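You operate a simulated robot arm through the tools that you are given. There is no shell and no other tool.

You run a simulated robot arm. Do the job below in one go: nothing can be reset, and whatever is moved stays where it is left.

JOB
Label the orange jar in the cradle, then stand it on the plate.
Fine: the lever is shut for the wrap and ends open; the steel plate. Set down upright: what you pick out.

The check looks at the end state, three seconds after you hand in, the way a careful person would. Anything else that was tipped, shoved, dropped, spilled or broken makes it a failure.

ROBOT AND FRAMES
A 6-joint arm with a two-finger parallel gripper, fixed in place. Base frame: the origin is on the floor under the middle of its stand, x ahead of it, y to its left, z up; the work surface is at about z = 850. Readings come in mm, degrees, newtons and seconds.
With the tool pointing down near the work surface it reaches from about 360 to 760 mm from the base axis. Its first joint turns from -66.0 to 66.0 degrees. Payload 2.45 kg.
The TCP is the grasp point between the finger pads, 24 mm short of the fingertips. In the tool frame z runs along the fingers and y along their closing line. The gripper opens to 68 mm. The fingers are 17 mm wide and 10 mm thick; the gripper's body (40 by 70 mm) begins 41 mm behind the TCP.
Orientation is that of the tool frame in the base frame, as a unit quaternion [x, y, z, w]. With the fingers straight down and closing along the base's y, the tool's x points along the base's -x, its y along +y and its z along -z.

CONTROLS
- The arm moves only by the tool send_rows. Its argument "motion" is a list of rows, each a list of 3 entries, a list of its own where there are three numbers: the closure, from 0 (fully open) to 1 (shut), then the shift along the tool's x, y, z in units of 25 mm (1.0 is 25 mm), then the turn, a rotation vector about the tool's x, y, z in units of 8 degrees (1.0 is 8 degrees). In form: [[hand, [tx, ty, tz], [wx, wy, wz]], ...]. A call has 1 to 20 rows; each row shifts and turns the commanded pose from where the row before left it, along the tool's axes as they then stand. A call with a number of a shift or a turn outside -1 to 1 is refused whole. A row lasts 0.2 s, in which the tool goes at most 50 mm and 8.6 degrees; a call with a longer step from one row to the next is refused whole, and so is a gripper value outside its range. Where a pose cannot be reached the arm comes as near as it can. A force on the tool above 40 N (or 10 N above the force at the start of the call, whichever is more), or a blocked arm, ends the call early, and 0.2 s more pass. Each finger travels about 108 mm/s and halts on what it meets, pressing with about 24 N; the grip force reading is that of the motor and also rises with nothing between the fingers. The clock runs only during rows and for 0.2 s after the last one: add rows that do not move to give the fingers time. The reply holds the time, the measured pose of the TCP, the force on the tool along the base axes, the opening and the grip force, in the units named above and with some noise, with the torque about the TCP (base axes, N m) and any sound that the robot's microphone picked up, and new pictures: "show" is both (left out), scene, wrist or none.
- Cameras (640 x 400 px; columns grow to the right, rows downward): "scene" is fixed at [166.2, 424.2, 1441.2]; the picture's right is [-0.71, -0.71, 0.00], its down [-0.55, 0.55, -0.63] and it looks along [0.44, -0.45, -0.78] (base axes); focal length 214 px, centre (320, 200). "wrist" rides on the gripper at [84, 11, -75] in the tool frame; the picture's right is [-0.13, 0.99, 0.00], its down [-0.60, -0.08, -0.79] and it looks along [-0.79, -0.10, 0.61] (tool axes); focal length 251 px, centre (320, 200). There is no depth. A picture from a camera that has moved, and an enlarged one, comes with that camera's place and axes in the base frame and with its lens.
- close_up(camera, box): a new picture of the part [left, top, right, bottom] of that camera's present view, enlarged. No time passes.
- close_job(): hands the job in; it is judged then, once.

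Nothing tells you positions but the pictures and the camera data. Unless the task says otherwise, let go and move clear before handing in.

The tools are called after "Call:" as a command line: name --argument value ..., lists and objects as JSON in quotes. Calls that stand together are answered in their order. send_rows: Moves the arm, as the interface text tells. Its arguments: {"type":"object","properties":{"motion":{"type":"array"},"show":{"type":"string","enum":["both","scene","wrist","none"]}},"required":["motion"]} The other tools are called the same way: close_up (camera, box) takes an enlarged picture of a part of a camera's view; close_job () hands the job in.

At the start:

```text
clock: 0.0
tool_pos: [501.1, 51.1, 1218.7]
tcp_rot: [0.0, 1.0, 0.0, 0.0]
force: [0.2, 0.2, 0.8]
ft_torque: [0.03, 0.03, 0.03]
gripper_width: 67.9
gripper_force: 0.1
```

scene: 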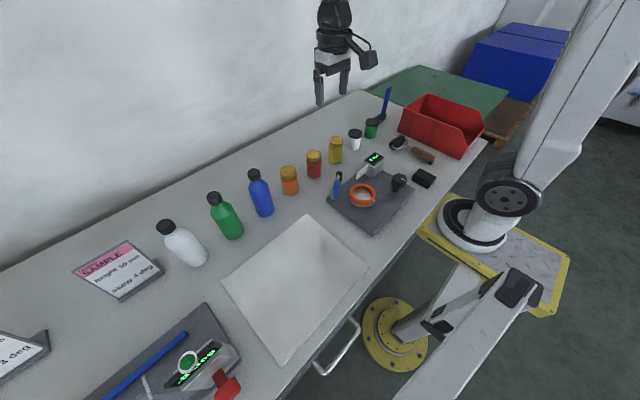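
wrist: 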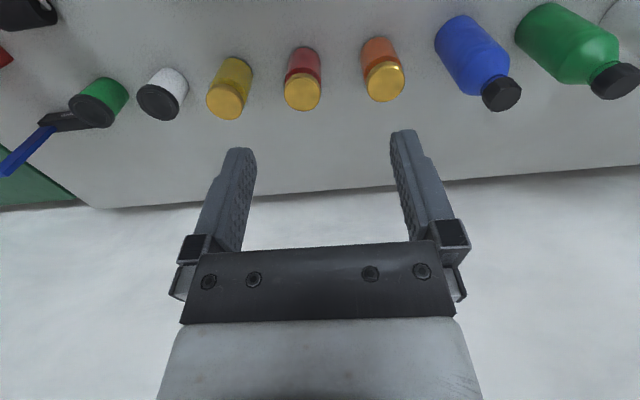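

I see a bench with a row of bottles and jars, a device with an orange ring and a blue lever near the jars, a white sheet or plate in the middle, and another device at the lower left. I'll look closer before moving anything.

Call:
close_up --camera "scene" --box '[300, 130, 460, 240]'

Call:
close_up --camera "scene" --box '[60, 290, 260, 400]'

Call:
close_up --camera "scene" --box '[0, 220, 180, 400]'

Call:
close_up --camera "scene" --box '[140, 130, 360, 280]'

```text
3.64 times, centred on (380, 185) of scene
camera zoom: at [166.2, 424.2, 1441.2], right [-0.71, -0.71, 0.0], down [-0.55, 0.55, -0.63], along [0.44, -0.45, -0.78], focal length 780 px, centre (102, 254)
```

zoom: 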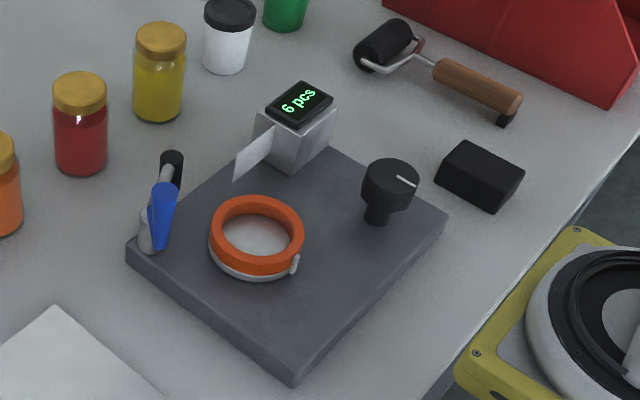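

```text
3.20 times, centred on (160, 345) of scene
camera zoom: at [166.2, 424.2, 1441.2], right [-0.71, -0.71, 0.0], down [-0.55, 0.55, -0.63], along [0.44, -0.45, -0.78], focal length 686 px, centre (832, -264)
```

zoom: 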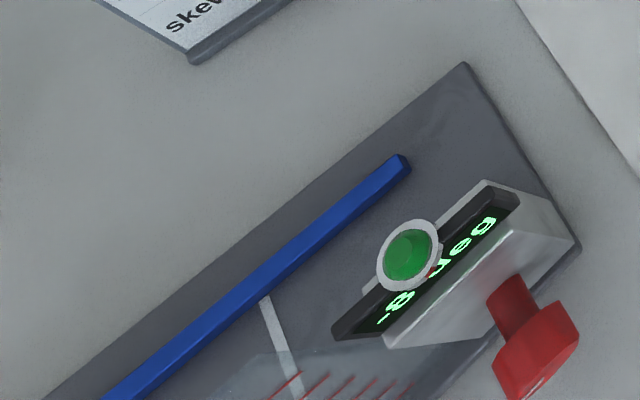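

```text
2.22 times, centred on (90, 310) of scene
camera zoom: at [166.2, 424.2, 1441.2], right [-0.71, -0.71, 0.0], down [-0.55, 0.55, -0.63], along [0.44, -0.45, -0.78], focal length 477 px, centre (831, -44)
```

zoom: 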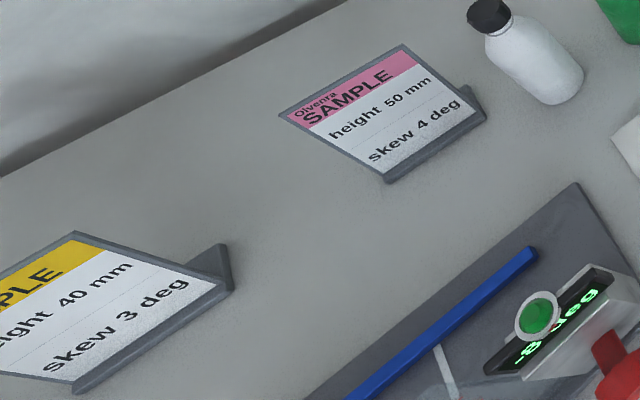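

```text
2.67 times, centred on (250, 205) of scene
camera zoom: at [166.2, 424.2, 1441.2], right [-0.71, -0.71, 0.0], down [-0.55, 0.55, -0.63], along [0.44, -0.45, -0.78], focal length 572 px, centre (507, 187)
```

zoom: 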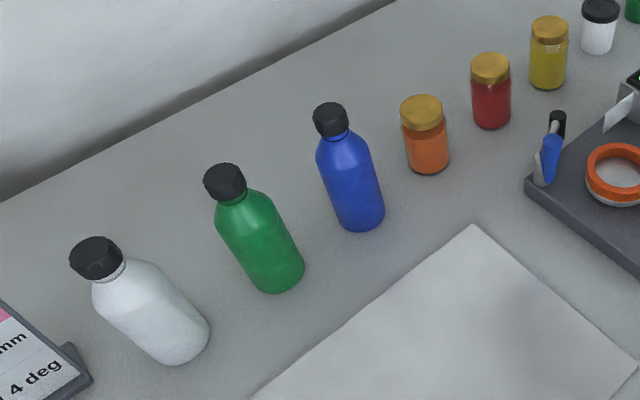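

The jar station (grey base, orange ring, dispenser reading "6 pcs", black knob, blue lever) sits near (400, -16), and the orange jar is at about (602, 135). Next I'll check what could be the steel plate and look harder at the station.

Call:
close_up --camera "scene" --box '[320, 140, 420, 240]'

Call:
close_up --camera "scene" --box '[340, 0, 640, 180]'

Call:
close_up --camera "scene" --box '[200, 200, 400, 380]'

Call:
close_up --camera "wrist" --box '[0, 0, 640, 220]'

```text
4.00 times, centred on (370, 190) of scene
camera zoom: at [166.2, 424.2, 1441.2], right [-0.71, -0.71, 0.0], down [-0.55, 0.55, -0.63], along [0.44, -0.45, -0.78], focal length 858 px, centre (120, 240)
```

zoom: 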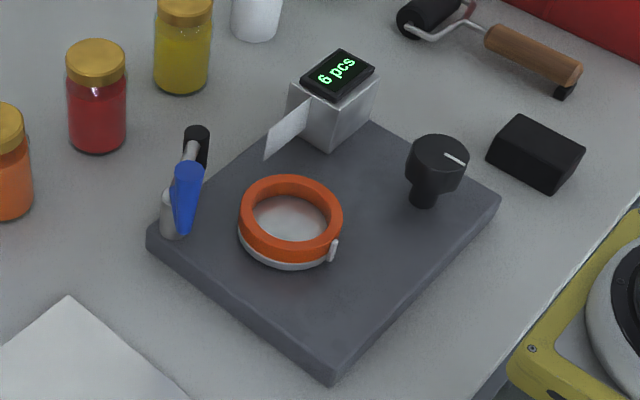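

```text
2.13 times, centred on (490, 90) of scene
camera zoom: at [166.2, 424.2, 1441.2], right [-0.71, -0.71, 0.0], down [-0.55, 0.55, -0.63], along [0.44, -0.45, -0.78], focal length 458 px, centre (-43, 435)
```

zoom: 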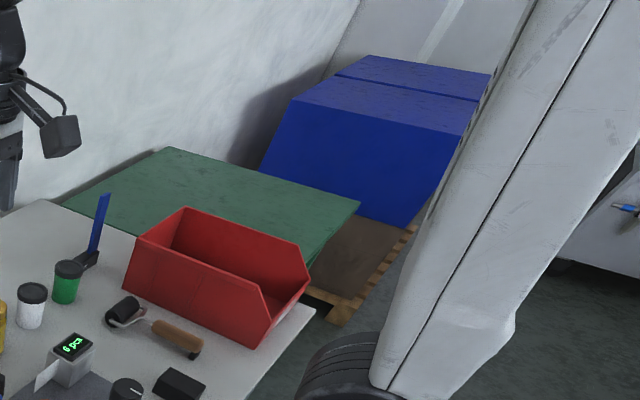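

```text
2.22 times, centred on (300, 290) of scene
camera zoom: at [166.2, 424.2, 1441.2], right [-0.71, -0.71, 0.0], down [-0.55, 0.55, -0.63], along [0.44, -0.45, -0.78], focal length 477 px, centre (364, 0)
```

zoom: 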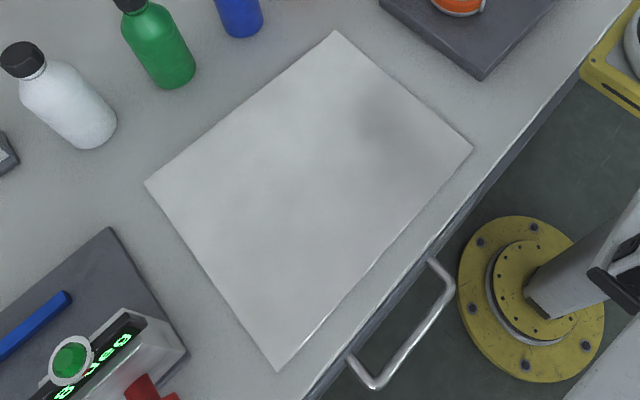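

```text
1.00 times, centred on (320, 110) of wrist (not enlarged: the box is as wide or as high as the picture)
camera zoom: at [416.7, 60.8, 1294.1], right [0.13, 0.99, 0.0], down [0.6, -0.08, 0.79], along [0.79, -0.1, -0.61], focal length 251 px, centre (320, 290)
```

zoom: 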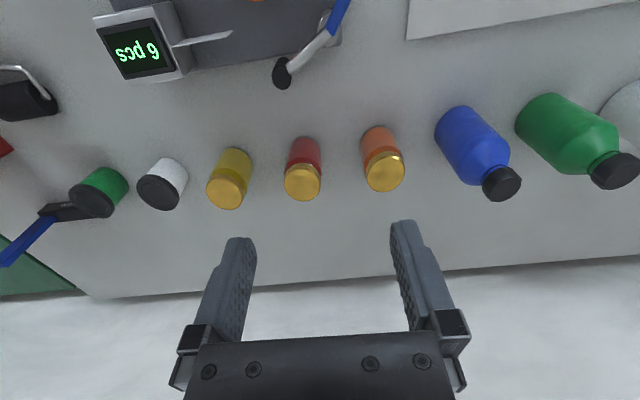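

The bare sheet in the middle of the bench looks like the steel plate, centred around (343, 340). The station's lever and knob need a closer view, so I'm moving the wrist camera over it while staying high.

Call:
send_rows --motion '[[0, [0.605, -0.335, 0.84], [0, 0, 0]], [0, [0.605, -0.335, 0.84], [0, 0, 0]], [0, [0.605, -0.335, 0.84], [0, 0, 0]], [0, [0.605, -0.335, 0.84], [0, 0, 0]], [0, [0.605, -0.335, 0.84], [0, 0, 0]], [0, [0.605, -0.335, 0.84], [0, 0, 0]], [0, [0.605, -0.335, 0.84], [0, 0, 0]], [0, [0.605, -0.335, 0.84], [0, 0, 0]]]' --show "both"

```text
clock: 1.8
tool_pos: [378.8, -17.4, 1051.7]
tcp_rot: [0.0, 1.0, 0.0, 0.001]
force: [-0.2, 0.4, -0.3]
ft_torque: [0.02, -0.01, 0.01]
gripper_width: 68.0
gripper_force: 0.0
camera wrist: at [295.9, -7.0, 1126.5], right [0.13, 0.99, 0.0], down [0.6, -0.08, 0.79], along [0.79, -0.1, -0.61], focal length 251 px, centre (320, 200)
```

scene: 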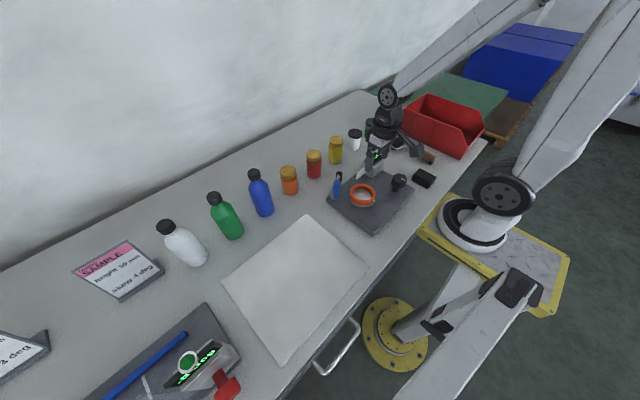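
wrist: 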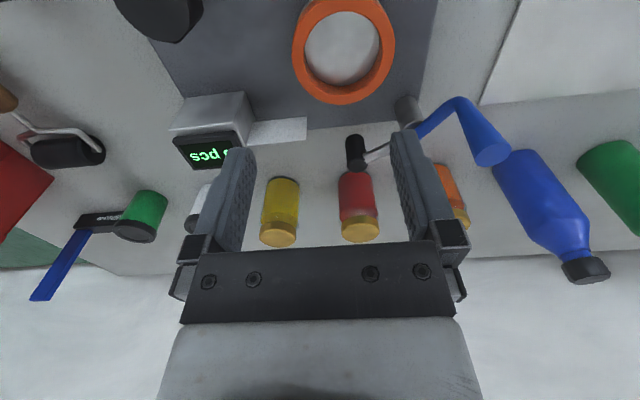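

Call:
close_up --camera "wrist" --box '[160, 0, 520, 180]'

Call:
close_up --camera "wrist" --box '[100, 0, 540, 60]'

Call:
close_up --camera "scene" --box '[320, 165, 380, 215]'

Call:
close_up --camera "wrist" --box '[340, 80, 520, 190]'

```text
1.78 times, centred on (340, 90) of wrist
camera zoom: at [295.9, -7.0, 1126.5], right [0.13, 0.99, 0.0], down [0.6, -0.08, 0.79], along [0.79, -0.1, -0.61], focal length 447 px, centre (284, 396)
```

zoom: 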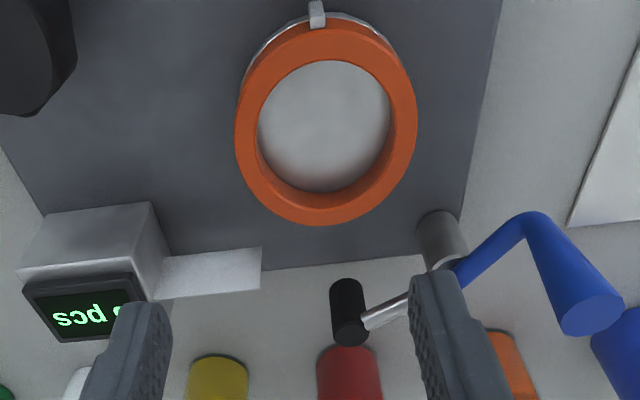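

```text
1.45 times, centred on (320, 30) of wrist
camera zoom: at [295.9, -7.0, 1126.5], right [0.13, 0.99, 0.0], down [0.6, -0.08, 0.79], along [0.79, -0.1, -0.61], focal length 366 px, centre (320, 447)
```

zoom: 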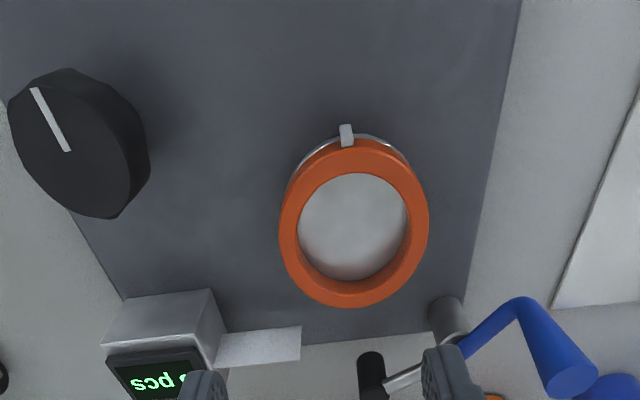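

```text
8.00 times, centred on (350, 190) of scene
camera zoom: at [166.2, 424.2, 1441.2], right [-0.71, -0.71, 0.0], down [-0.55, 0.55, -0.63], along [0.44, -0.45, -0.78], focal length 1716 px, centre (80, 280)
```

zoom: 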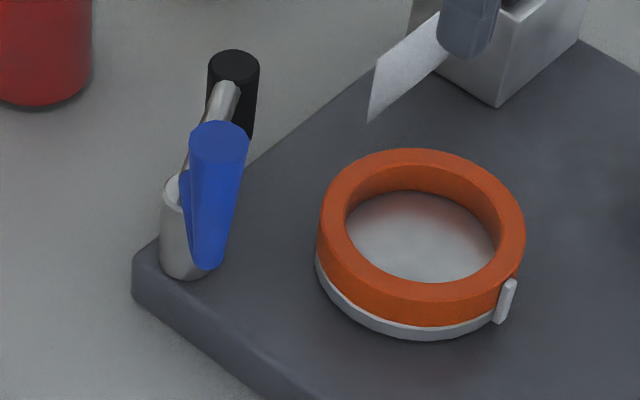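

```text
3.56 times, centred on (430, 135) of wrist
camera zoom: at [295.9, -7.0, 1126.5], right [0.13, 0.99, 0.0], down [0.6, -0.08, 0.79], along [0.79, -0.1, -0.61], focal length 894 px, centre (-71, 431)
```

zoom: 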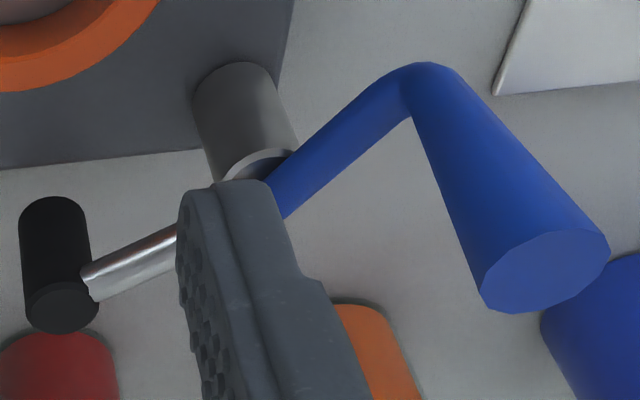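

The lever pivots on a post near (454, 63): its black roller is swung away at about (487, 8), so it is open now, and the blue handle stands at about (425, 92) with its top near z 1000. I'm zooming further to fix the cradle and knob positions.

Call:
close_up --camera "wrist" --box '[270, 0, 430, 100]'

Call:
close_up --camera "wrist" --box '[90, 0, 250, 20]'

Call:
close_up --camera "scene" --box '[350, 140, 420, 184]'

Call:
close_up --camera "scene" --box '[264, 155, 328, 195]'

```text
4.00 times, centred on (350, 50) of wrist
camera zoom: at [295.9, -7.0, 1126.5], right [0.13, 0.99, 0.0], down [0.6, -0.08, 0.79], along [0.79, -0.1, -0.61], focal length 1006 px, centre (200, 800)
```

zoom: 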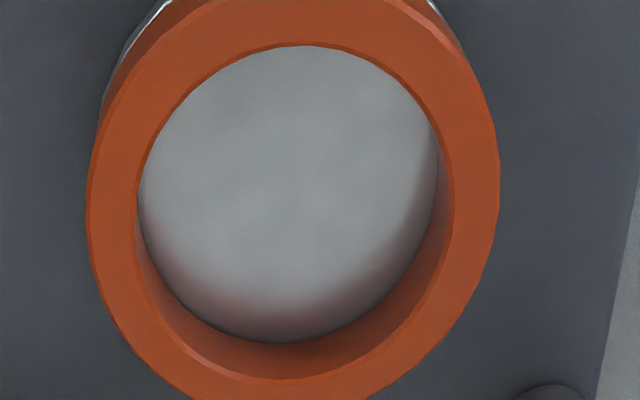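

```text
4.00 times, centred on (170, 10) of wrist
camera zoom: at [295.9, -7.0, 1126.5], right [0.13, 0.99, 0.0], down [0.6, -0.08, 0.79], along [0.79, -0.1, -0.61], focal length 1006 px, centre (920, 960)
```

zoom: 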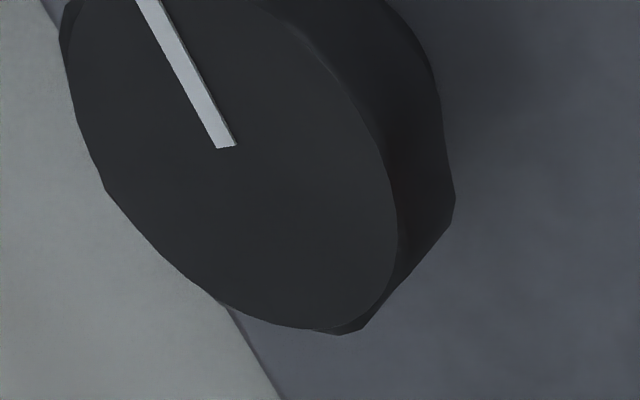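

```text
9.09 times, centred on (385, 162) of scene
camera zoom: at [166.2, 424.2, 1441.2], right [-0.71, -0.71, 0.0], down [-0.55, 0.55, -0.63], along [0.44, -0.45, -0.78], focal length 1950 px, centre (-271, 546)
```

zoom: 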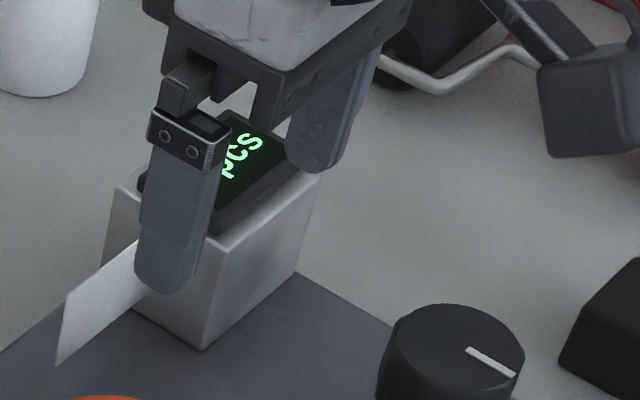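

```text
10.00 times, centred on (296, 175) of scene
camera zoom: at [166.2, 424.2, 1441.2], right [-0.71, -0.71, 0.0], down [-0.55, 0.55, -0.63], along [0.44, -0.45, -0.78], focal length 2145 px, centre (560, 450)
```

zoom: 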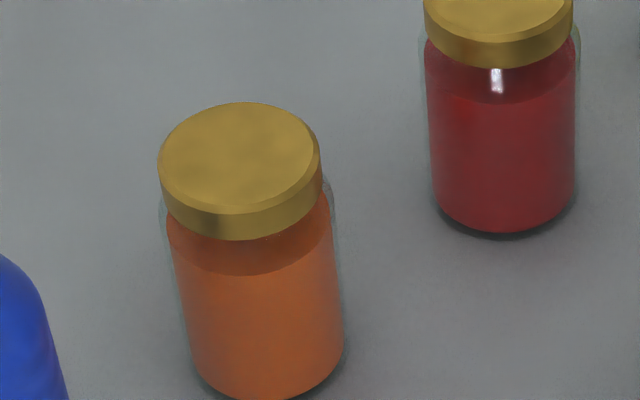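

The orange jar stands at about (613, 127) with its lid top near z 946, about 60 mm across; the cradle cup's mouth is about 66 mm wide, centred near (391, 0) at z 910. The knob is near (329, -115) at z 940. Next I move high above the orange jar to refine its position.

Call:
send_rows --motion '[[0, [-0.936, 0.576, -0.12], [0, 0, 0]], [0, [-0.936, 0.576, -0.12], [0, 0, 0]], [0, [-0.936, 0.576, -0.12], [0, 0, 0]], [0, [-0.936, 0.576, -0.12], [0, 0, 0]], [0, [-0.936, 0.576, -0.12], [0, 0, 0]], [0, [-0.936, 0.576, -0.12], [0, 0, 0]], [0, [-0.936, 0.576, -0.12], [0, 0, 0]], [0, [-0.936, 0.576, -0.12], [0, 0, 0]], [0, [-0.936, 0.576, -0.12], [0, 0, 0]], [0, [-0.936, 0.576, -0.12], [0, 0, 0]]]' --show "both"

```text
clock: 4.0
tool_pos: [614.2, 126.7, 1079.6]
tcp_rot: [0.0, 1.0, 0.0, 0.0]
force: [-0.3, 0.7, -0.7]
ft_torque: [0.0, 0.0, -0.02]
gripper_width: 68.1
gripper_force: 0.1
camera wrist: at [530.0, 137.5, 1154.6], right [0.13, 0.99, 0.0], down [0.6, -0.08, 0.79], along [0.79, -0.1, -0.61], focal length 251 px, centre (320, 200)
```

scene: 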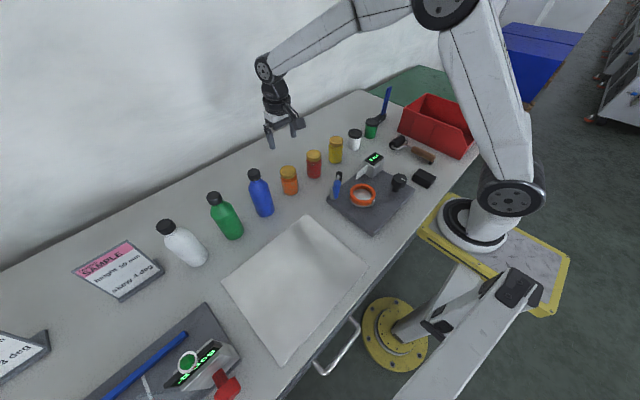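
wrist: 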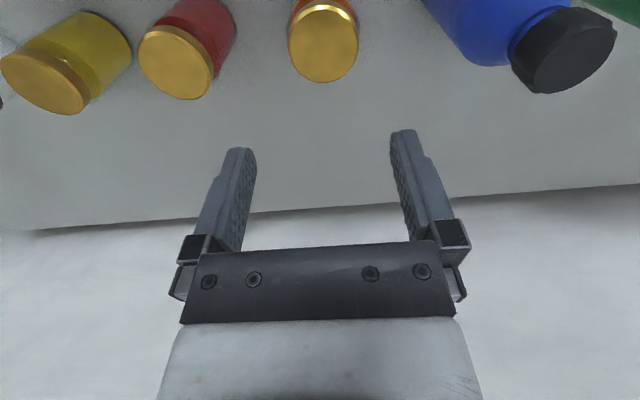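

Call:
close_up --camera "wrist" --box '[240, 0, 400, 100]'

Call:
close_up --camera "wrist" --box '[220, 0, 420, 10]'

```text
4.00 times, centred on (320, 50) of wrist
camera zoom: at [530.0, 137.5, 1154.6], right [0.13, 0.99, 0.0], down [0.6, -0.08, 0.79], along [0.79, -0.1, -0.61], focal length 1006 px, centre (320, 800)
```

zoom: 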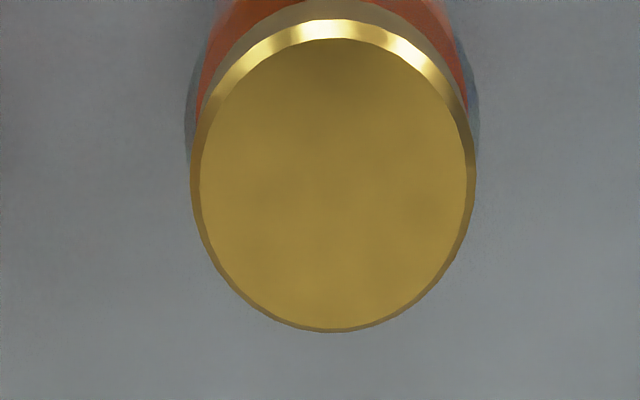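

```text
3.20 times, centred on (320, 5) of wrist
camera zoom: at [530.0, 137.5, 1154.6], right [0.13, 0.99, 0.0], down [0.6, -0.08, 0.79], along [0.79, -0.1, -0.61], focal length 805 px, centre (320, 824)
```

zoom: 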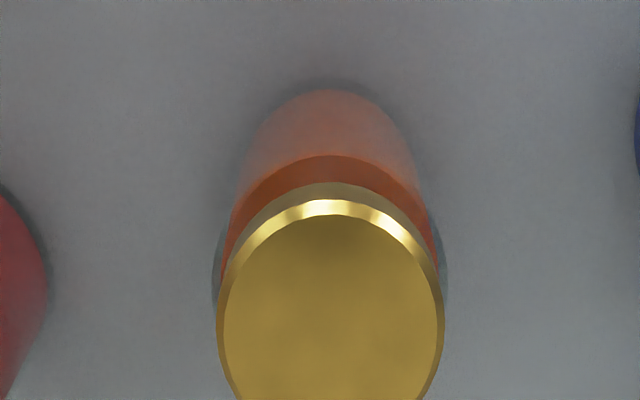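

The orange lid centres at about (613, 128.5), nearly below the gripper. I'll descend partway and re-check the alignment before the fingers reach the lid.

Call:
send_rows --motion '[[0, [0.02, 0.06, 0.7], [0, 0, 0]], [0, [0, 0, 0.7], [0, 0, 0]], [0, [0, 0, 0.7], [0, 0, 0]], [0, [0, 0, 0.7], [0, 0, 0]], [0, [0, 0, 0.4], [0, 0, 0]]]' --show "wrist"

```text
clock: 5.2
tool_pos: [614.0, 129.5, 998.9]
tcp_rot: [0.0, 1.0, 0.0, 0.0]
force: [0.6, -1.0, 0.5]
ft_torque: [-0.02, 0.01, 0.03]
gripper_width: 67.8
gripper_force: 0.0
camera wrist: at [530.1, 139.4, 1075.1], right [0.13, 0.99, 0.0], down [0.6, -0.08, 0.79], along [0.79, -0.1, -0.61], focal length 251 px, centre (320, 200)
```

wrist: 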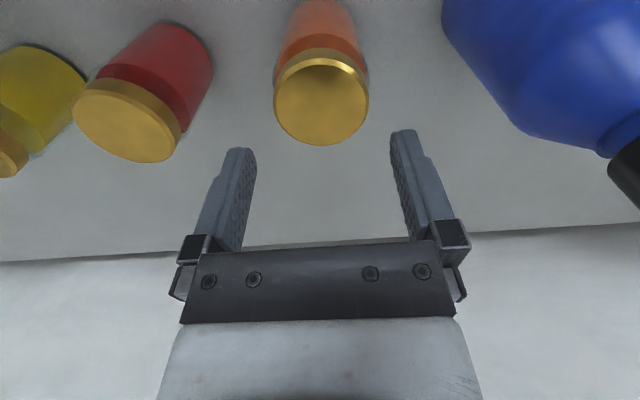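

Call:
send_rows --motion '[[0, [0.06, 0.03, 0.5], [0, 0, 0]], [0, [0, 0, 0.5], [0, 0, 0]], [0, [0, 0, 0.5], [0, 0, 0]], [0, [0, 0, 0.5], [0, 0, 0]], [0, [0, 0, 0.5], [0, 0, 0]], [0, [0, 0, 0.5], [0, 0, 0]], [0, [0, 0, 0.4], [0, 0, 0]]]' --show "both"

```text
clock: 6.8
tool_pos: [609.2, 130.5, 915.4]
tcp_rot: [0.0, 1.0, 0.0, 0.0]
force: [0.1, -0.1, 0.4]
ft_torque: [0.01, 0.0, 0.01]
gripper_width: 67.9
gripper_force: 0.0
camera wrist: at [527.0, 140.5, 990.3], right [0.13, 0.99, 0.0], down [0.6, -0.08, 0.79], along [0.79, -0.1, -0.61], focal length 251 px, centre (320, 200)
```

scene: 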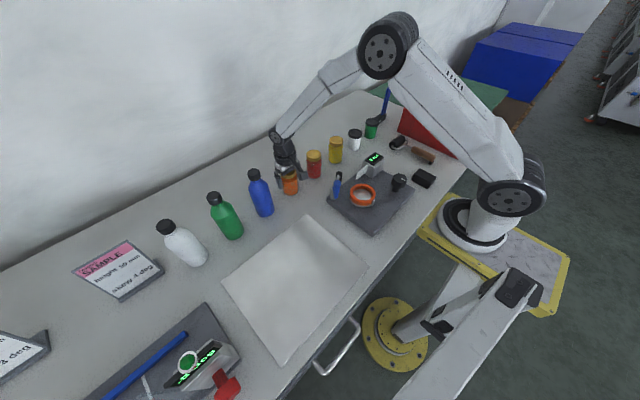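
wrist: 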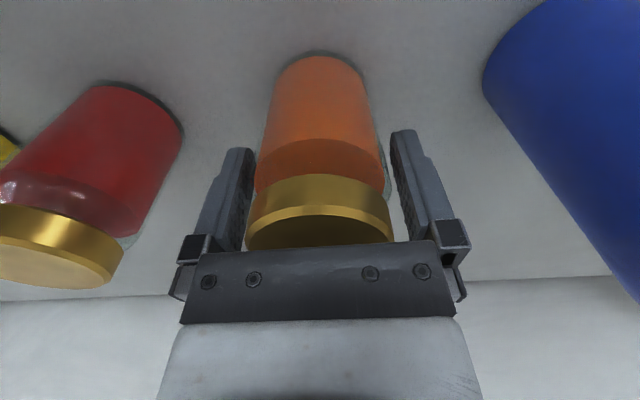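

The orange jar sits centred between the open fingers. I'm closing the grip now and waiting for it to settle.

Call:
send_rows --motion '[[1, [0, 0, 0], [0, 0, 0]], [1, [0, 0, 0], [0, 0, 0]], [1, [0, 0, 0], [0, 0, 0]], [1, [0, 0, 0], [0, 0, 0]]]' --show "wrist"

```text
clock: 7.8
tool_pos: [610.3, 129.3, 914.9]
tcp_rot: [0.0, 1.0, 0.0, -0.001]
force: [-0.4, -1.3, 0.8]
ft_torque: [0.03, 0.01, 0.01]
gripper_width: 58.9
gripper_force: 24.2
camera wrist: at [526.9, 140.5, 990.4], right [0.13, 0.99, 0.0], down [0.6, -0.08, 0.79], along [0.79, -0.1, -0.61], focal length 251 px, centre (320, 200)
```

wrist: 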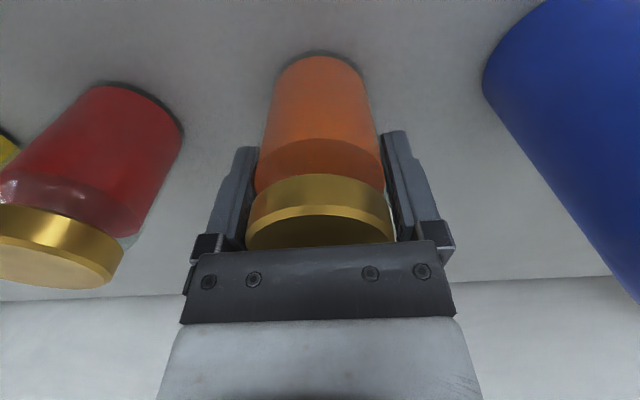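

The jar is held at 58.9 mm opening. I'm lifting it straight up well above everything, then carrying it over to the cradle.

Call:
send_rows --motion '[[1, [0, 0, -0.3], [0, 0, 0]], [1, [0, 0, -0.5], [0, 0, 0]], [1, [0, 0, -0.7], [0, 0, 0]], [1, [0, 0, -0.8], [0, 0, 0]], [1, [0, 0, -0.8], [0, 0, 0]], [1, [0, 0, -0.8], [0, 0, 0]], [1, [0, 0, -0.8], [0, 0, 0]], [1, [0, 0, -0.8], [0, 0, 0]], [1, [0, 0, -0.8], [0, 0, 0]], [1, [0, 0, -0.5], [0, 0, 0]]]' --show "both"

```text
clock: 10.0
tool_pos: [612.4, 130.0, 1085.7]
tcp_rot: [0.0, 1.0, 0.0, 0.0]
force: [-0.9, -0.4, -2.9]
ft_torque: [-0.05, -0.02, -0.05]
gripper_width: 58.6
gripper_force: 23.8
camera wrist: at [528.7, 140.4, 1160.9], right [0.13, 0.99, 0.0], down [0.6, -0.08, 0.79], along [0.79, -0.1, -0.61], focal length 251 px, centre (320, 200)
```

scene: 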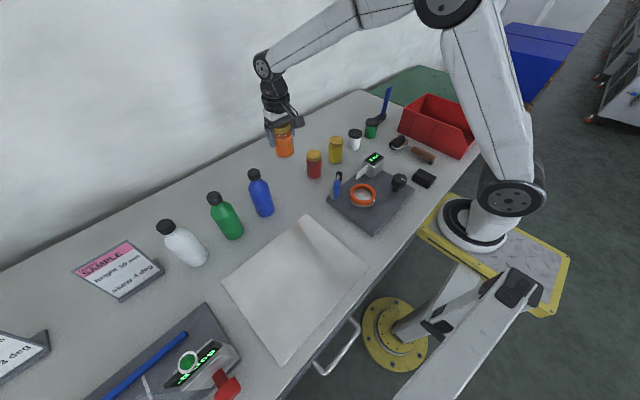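
wrist: 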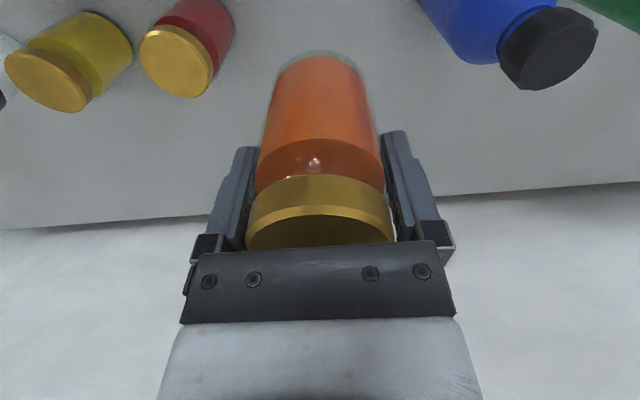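

Call:
close_up --camera "wrist" --box '[230, 40, 410, 152]'

Call:
send_rows --motion '[[1, [0.4, -0.235, 0], [0, 0, 0]], [1, [0.84, -0.494, 0], [0, 0, 0]], [1, [0.84, -0.494, 0], [0, 0, 0]], [1, [0.84, -0.494, 0], [0, 0, 0]], [1, [0.84, -0.494, 0], [0, 0, 0]], [1, [0.84, -0.494, 0], [0, 0, 0]], [1, [0.84, -0.494, 0], [0, 0, 0]], [1, [0.84, -0.494, 0], [0, 0, 0]], [1, [0.84, -0.494, 0], [0, 0, 0]], [1, [0.84, -0.494, 0], [0, 0, 0]], [1, [0.84, -0.494, 0], [0, 0, 0]], [1, [0, 0, 0], [0, 0, 0]]]' --show "both"

```text
3.56 times, centred on (320, 96) of wrist
camera zoom: at [528.7, 140.4, 1160.9], right [0.13, 0.99, 0.0], down [0.6, -0.08, 0.79], along [0.79, -0.1, -0.61], focal length 894 px, centre (320, 570)
```

zoom: 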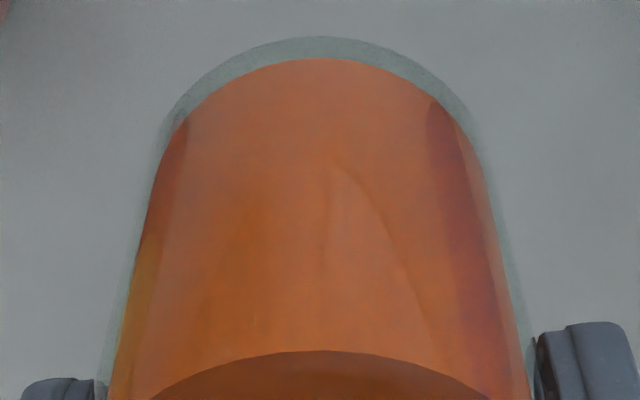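

```text
clock: 12.6
tool_pos: [391.4, 0.3, 1086.1]
tcp_rot: [0.0, 1.0, -0.001, 0.0]
force: [-0.8, -0.7, -3.7]
ft_torque: [0.0, -0.01, 0.0]
gripper_width: 58.5
gripper_force: 23.7
camera wrist: at [306.8, 11.1, 1161.1], right [0.13, 0.99, 0.0], down [0.6, -0.08, 0.79], along [0.79, -0.1, -0.61], focal length 251 px, centre (320, 200)
```

scene: 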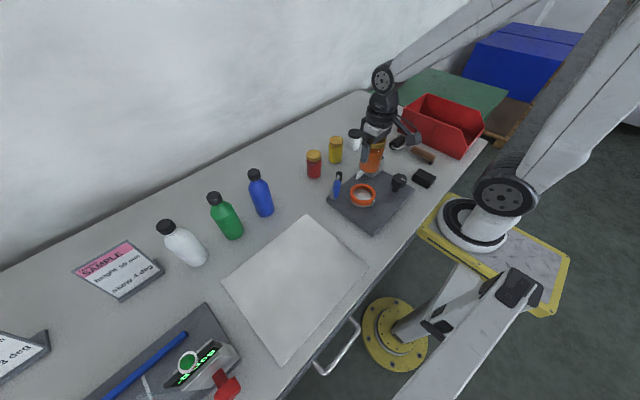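
wrist: 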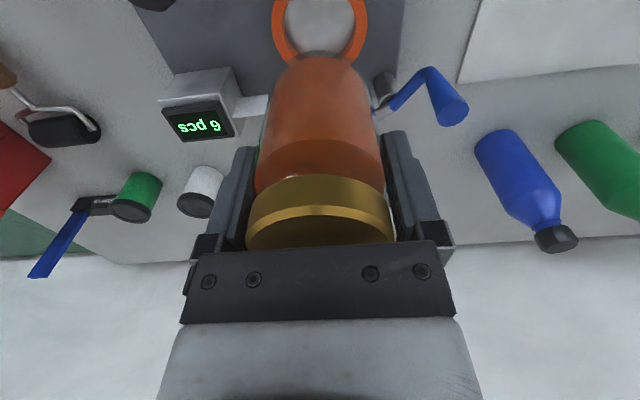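

Call:
close_up --camera "wrist" --box '[240, 0, 400, 60]'

Call:
close_up --camera "wrist" --box '[240, 0, 400, 10]'

Call:
close_up --camera "scene" --box '[325, 140, 405, 220]'

```text
4.00 times, centred on (320, 30) of wrist
camera zoom: at [306.8, 11.1, 1161.1], right [0.13, 0.99, 0.0], down [0.6, -0.08, 0.79], along [0.79, -0.1, -0.61], focal length 1006 px, centre (320, 880)
```

zoom: 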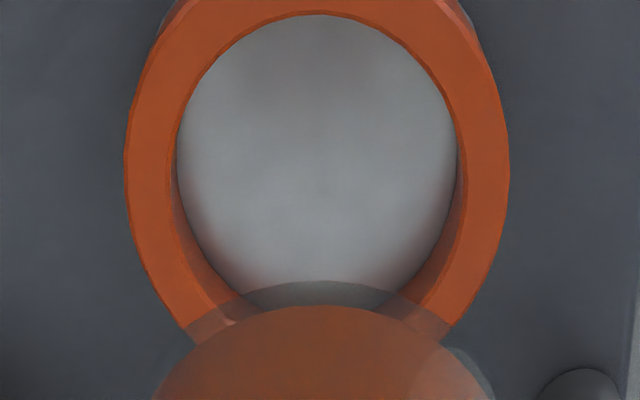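

```text
4.00 times, centred on (320, 5) of wrist
camera zoom: at [306.8, 11.1, 1161.1], right [0.13, 0.99, 0.0], down [0.6, -0.08, 0.79], along [0.79, -0.1, -0.61], focal length 1006 px, centre (320, 980)
```

zoom: 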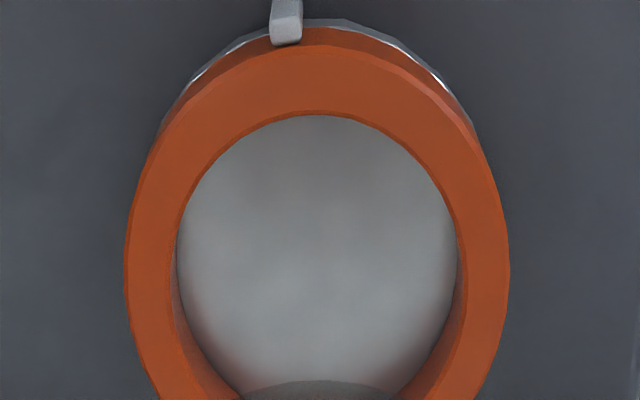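

```text
5.00 times, centred on (365, 180) of scene
camera zoom: at [166.3, 424.2, 1441.2], right [-0.71, -0.71, 0.0], down [-0.55, 0.55, -0.63], along [0.44, -0.45, -0.78], focal length 1072 px, centre (95, 300)
```

zoom: 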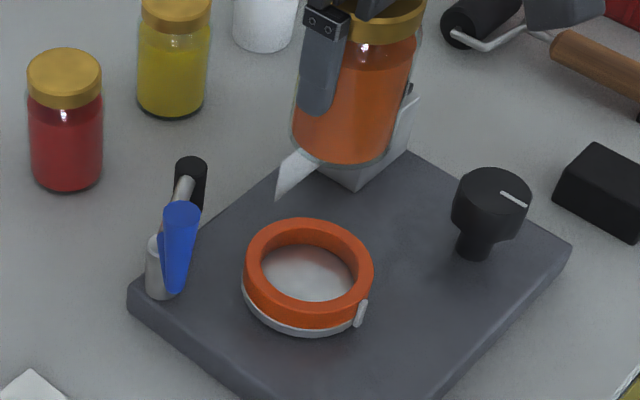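

The jar hangs at about (391.5, 0) and the cup centres at about (391.6, -0.4), so they line up within a millimetre. I'm lowering to just above the cup rim and checking again.

Call:
send_rows --motion '[[1, [0, 0, 0.7], [0, 0, 0]], [1, [0, 0, 0.8], [0, 0, 0]], [1, [0, 0, 0.8], [0, 0, 0]], [1, [0, 0, 0.7], [0, 0, 0]], [1, [0, 0, 0.5], [0, 0, 0]], [1, [0, 0, 0.4], [0, 0, 0]], [1, [0, 0, 0], [0, 0, 0]]]' --show "both"

Call:
close_up --camera "wrist" --box '[230, 0, 410, 110]'

Call:
close_up --camera "scene" --box '[325, 140, 405, 220]'

```text
clock: 14.2
tool_pos: [392.0, -0.9, 989.1]
tcp_rot: [0.001, 1.0, 0.0, 0.0]
force: [-0.5, -0.1, -3.8]
ft_torque: [0.03, 0.0, 0.01]
gripper_width: 59.0
gripper_force: 24.3
camera wrist: at [308.9, 10.1, 1063.5], right [0.13, 0.99, 0.0], down [0.6, -0.08, 0.79], along [0.79, -0.1, -0.61], focal length 251 px, centre (320, 200)
```

scene: 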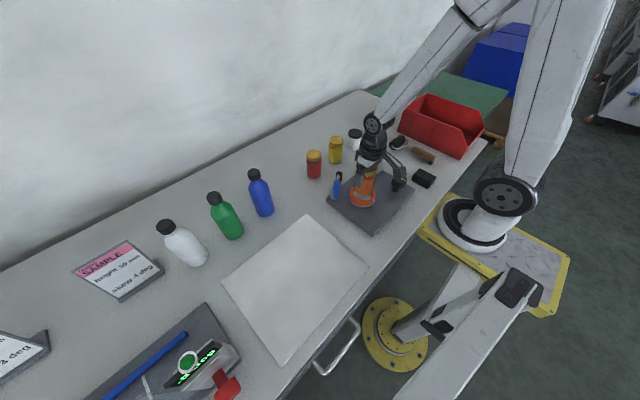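
wrist: 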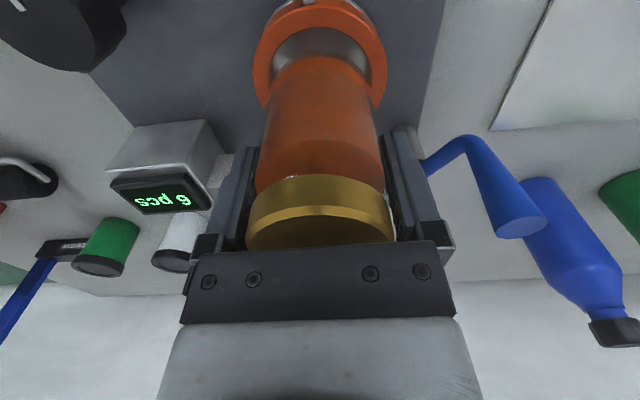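

```text
3.56 times, centred on (320, 55) of wrist
camera zoom: at [308.9, 10.1, 1063.5], right [0.13, 0.99, 0.0], down [0.6, -0.08, 0.79], along [0.79, -0.1, -0.61], focal length 894 px, centre (320, 716)
```

zoom: 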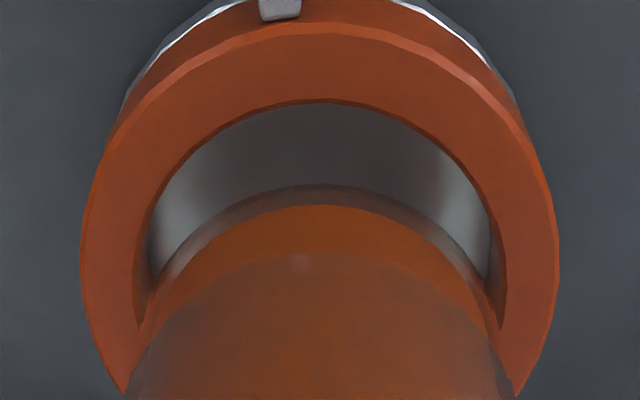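

```text
5.00 times, centred on (365, 180) of scene
camera zoom: at [166.3, 424.2, 1441.2], right [-0.71, -0.71, 0.0], down [-0.55, 0.55, -0.63], along [0.44, -0.45, -0.78], focal length 1072 px, centre (95, 300)
```

zoom: 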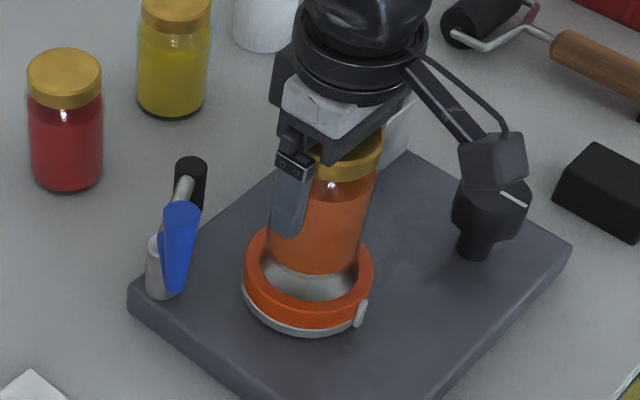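

The jar is about 1.5 mm too far in +x relative to the cup, so I'm correcting that slightly and lowering it into the cup, watching the force.

Call:
send_rows --motion '[[1, [0.06, 0.03, 0], [0, 0, 0]], [1, [0, 0, 0.2], [0, 0, 0]], [1, [0, 0, 0.25], [0, 0, 0]], [1, [0, 0, 0.25], [0, 0, 0]], [1, [0, 0, 0.25], [0, 0, 0]], [1, [0, 0, 0.2], [0, 0, 0]], [1, [0, 0, 0], [0, 0, 0]]]' --show "both"

Call:
close_up --camera "wrist" --box '[230, 0, 410, 110]'

Call:
close_up --camera "scene" --box '[325, 140, 405, 220]'

```text
clock: 15.8
tool_pos: [389.2, 0.2, 959.2]
tcp_rot: [0.0, 1.0, 0.0, 0.0]
force: [-0.8, -0.6, -3.5]
ft_torque: [-0.04, -0.05, 0.0]
gripper_width: 58.6
gripper_force: 23.9
camera wrist: at [305.7, 11.6, 1034.8], right [0.13, 0.99, 0.0], down [0.6, -0.08, 0.79], along [0.79, -0.1, -0.61], focal length 251 px, centre (320, 200)
```

scene: 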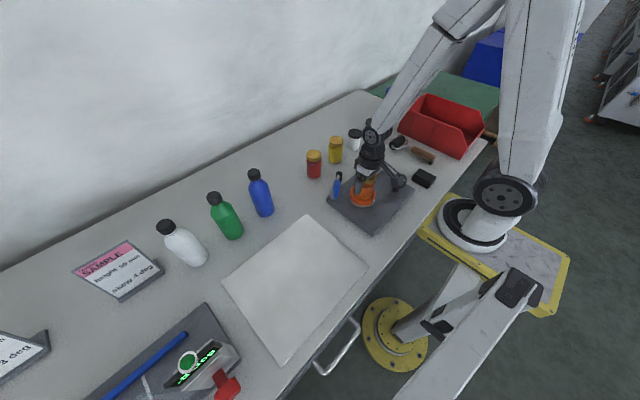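
wrist: 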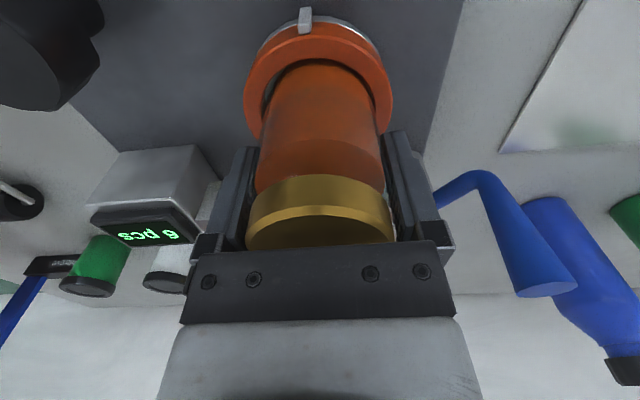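

```text
3.56 times, centred on (320, 55) of wrist
camera zoom: at [305.7, 11.6, 1034.8], right [0.13, 0.99, 0.0], down [0.6, -0.08, 0.79], along [0.79, -0.1, -0.61], focal length 894 px, centre (320, 716)
```

zoom: 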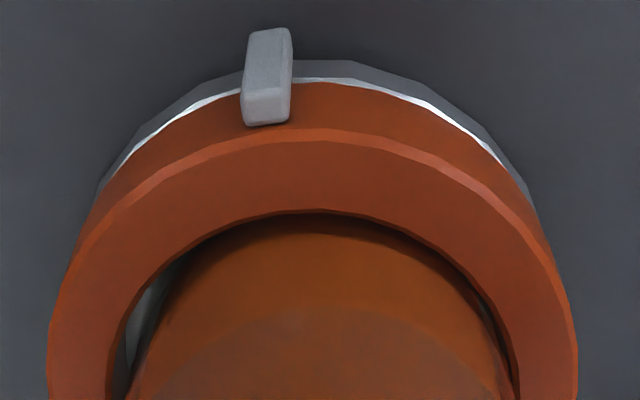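

```text
5.00 times, centred on (365, 180) of scene
camera zoom: at [166.3, 424.2, 1441.2], right [-0.71, -0.71, 0.0], down [-0.55, 0.55, -0.63], along [0.44, -0.45, -0.78], focal length 1072 px, centre (95, 300)
```

zoom: 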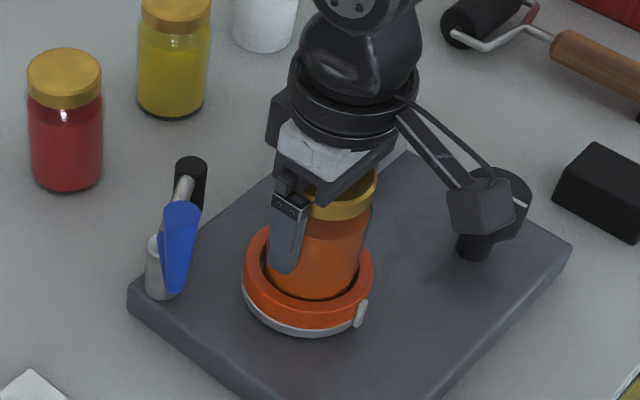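

Call:
send_rows --motion '[[1, [-0.05, -0.02, 0], [0, 0, 0]], [1, [0, 0, 0.1], [0, 0, 0]], [1, [0, 0, 0.1], [0, 0, 0]], [1, [0, 0, 0.1], [0, 0, 0]]]' --show "none"

```text
clock: 16.8
tool_pos: [392.2, 0.2, 953.2]
tcp_rot: [-0.001, 1.0, 0.0, 0.002]
force: [-0.6, -0.3, 18.2]
ft_torque: [-0.02, -0.02, -0.05]
gripper_width: 58.4
gripper_force: 24.2
```

The tool now feels about 18 N upward at z 953, which fits the jar touching the cup floor. I'm checking pictures before letting go.

Call:
close_up --camera "scene" --box '[335, 155, 395, 215]'

Call:
close_up --camera "wrist" --box '[200, 0, 440, 150]'

```text
6.67 times, centred on (365, 185) of scene
camera zoom: at [166.0, 424.2, 1441.3], right [-0.71, -0.71, 0.0], down [-0.55, 0.55, -0.63], along [0.44, -0.45, -0.78], focal length 1430 px, centre (20, 300)
```

zoom: 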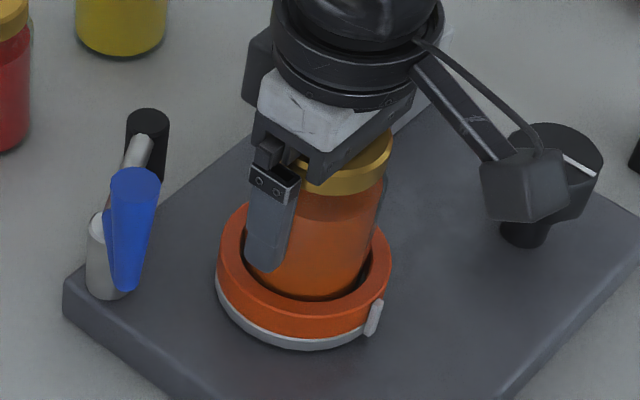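

```text
2.67 times, centred on (320, 75) of wrist
camera zoom: at [307.9, 11.1, 1027.2], right [0.13, 0.99, 0.0], down [0.6, -0.08, 0.79], along [0.79, -0.1, -0.61], focal length 670 px, centre (320, 533)
```

zoom: 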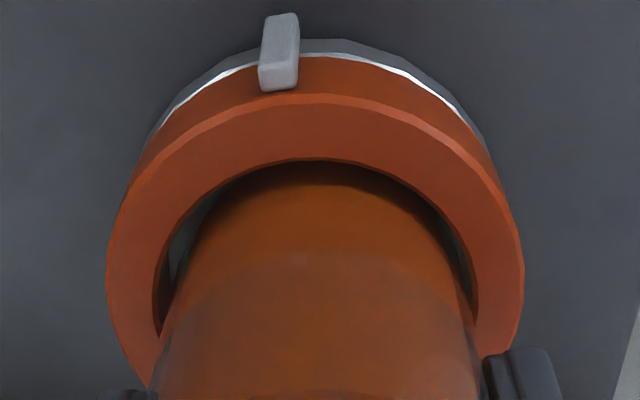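

Call:
send_rows --motion '[[1, [0, 0, -0.03], [0, 0, 0]], [0.7, [0, 0, 0], [0, 0, 0]], [0, [0, 0, 0], [0, 0, 0]], [0, [0, 0, 0], [0, 0, 0]]]' --show "both"

Call:
close_up --camera "wrist" --box '[200, 0, 440, 150]'

Call:
close_up --camera "scene" --box '[335, 155, 395, 215]'

```text
clock: 17.8
tool_pos: [390.1, 1.3, 952.7]
tcp_rot: [0.0, 1.0, 0.0, 0.001]
force: [-0.1, 0.2, 0.0]
ft_torque: [-0.01, -0.02, -0.03]
gripper_width: 68.2
gripper_force: 0.2
camera wrist: at [307.3, 10.9, 1027.9], right [0.13, 0.99, 0.0], down [0.6, -0.08, 0.79], along [0.79, -0.1, -0.61], focal length 251 px, centre (320, 200)
```

scene: 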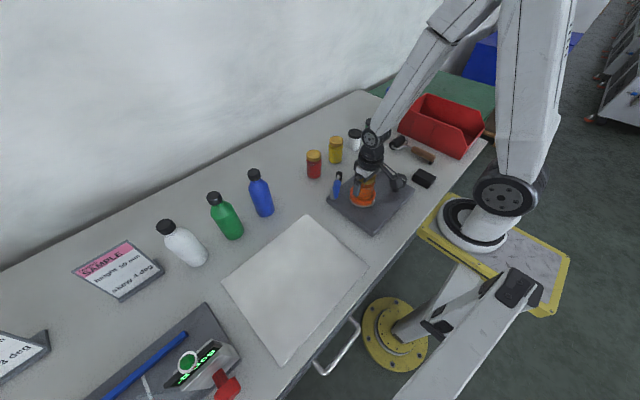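
wrist: 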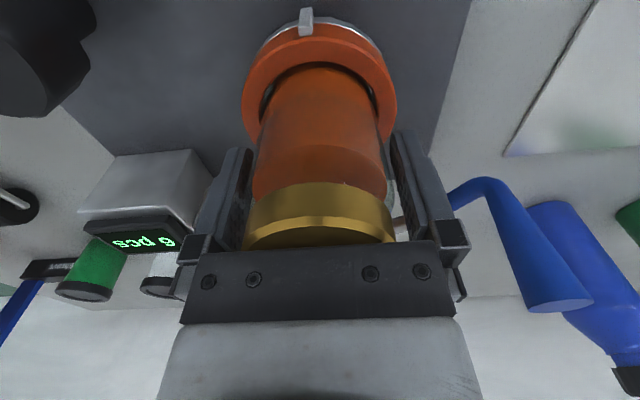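

```text
2.67 times, centred on (320, 75) of wrist
camera zoom: at [307.3, 10.9, 1027.9], right [0.13, 0.99, 0.0], down [0.6, -0.08, 0.79], along [0.79, -0.1, -0.61], focal length 670 px, centre (320, 533)
```

zoom: 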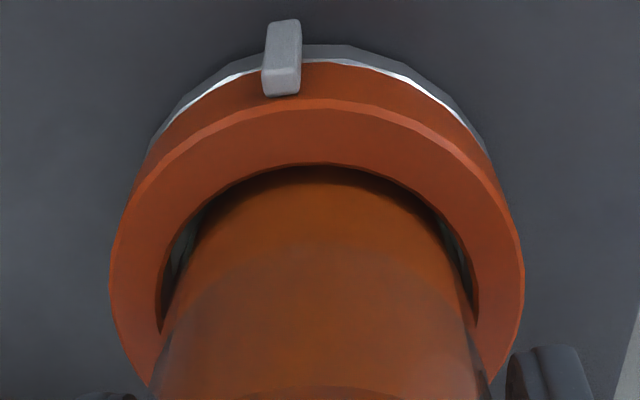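

```text
6.67 times, centred on (365, 185) of scene
camera zoom: at [166.2, 424.2, 1441.2], right [-0.71, -0.71, 0.0], down [-0.55, 0.55, -0.63], along [0.44, -0.45, -0.78], focal length 1430 px, centre (20, 300)
```

zoom: 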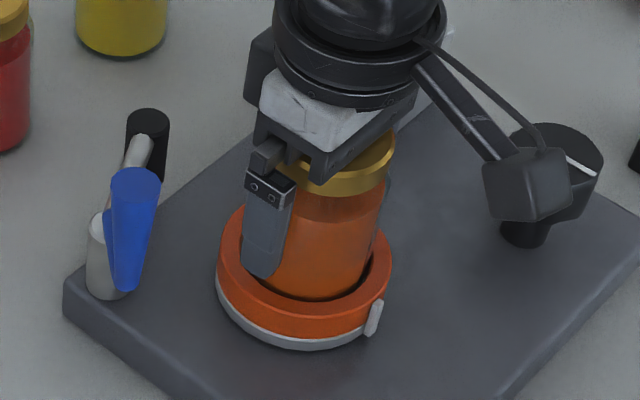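

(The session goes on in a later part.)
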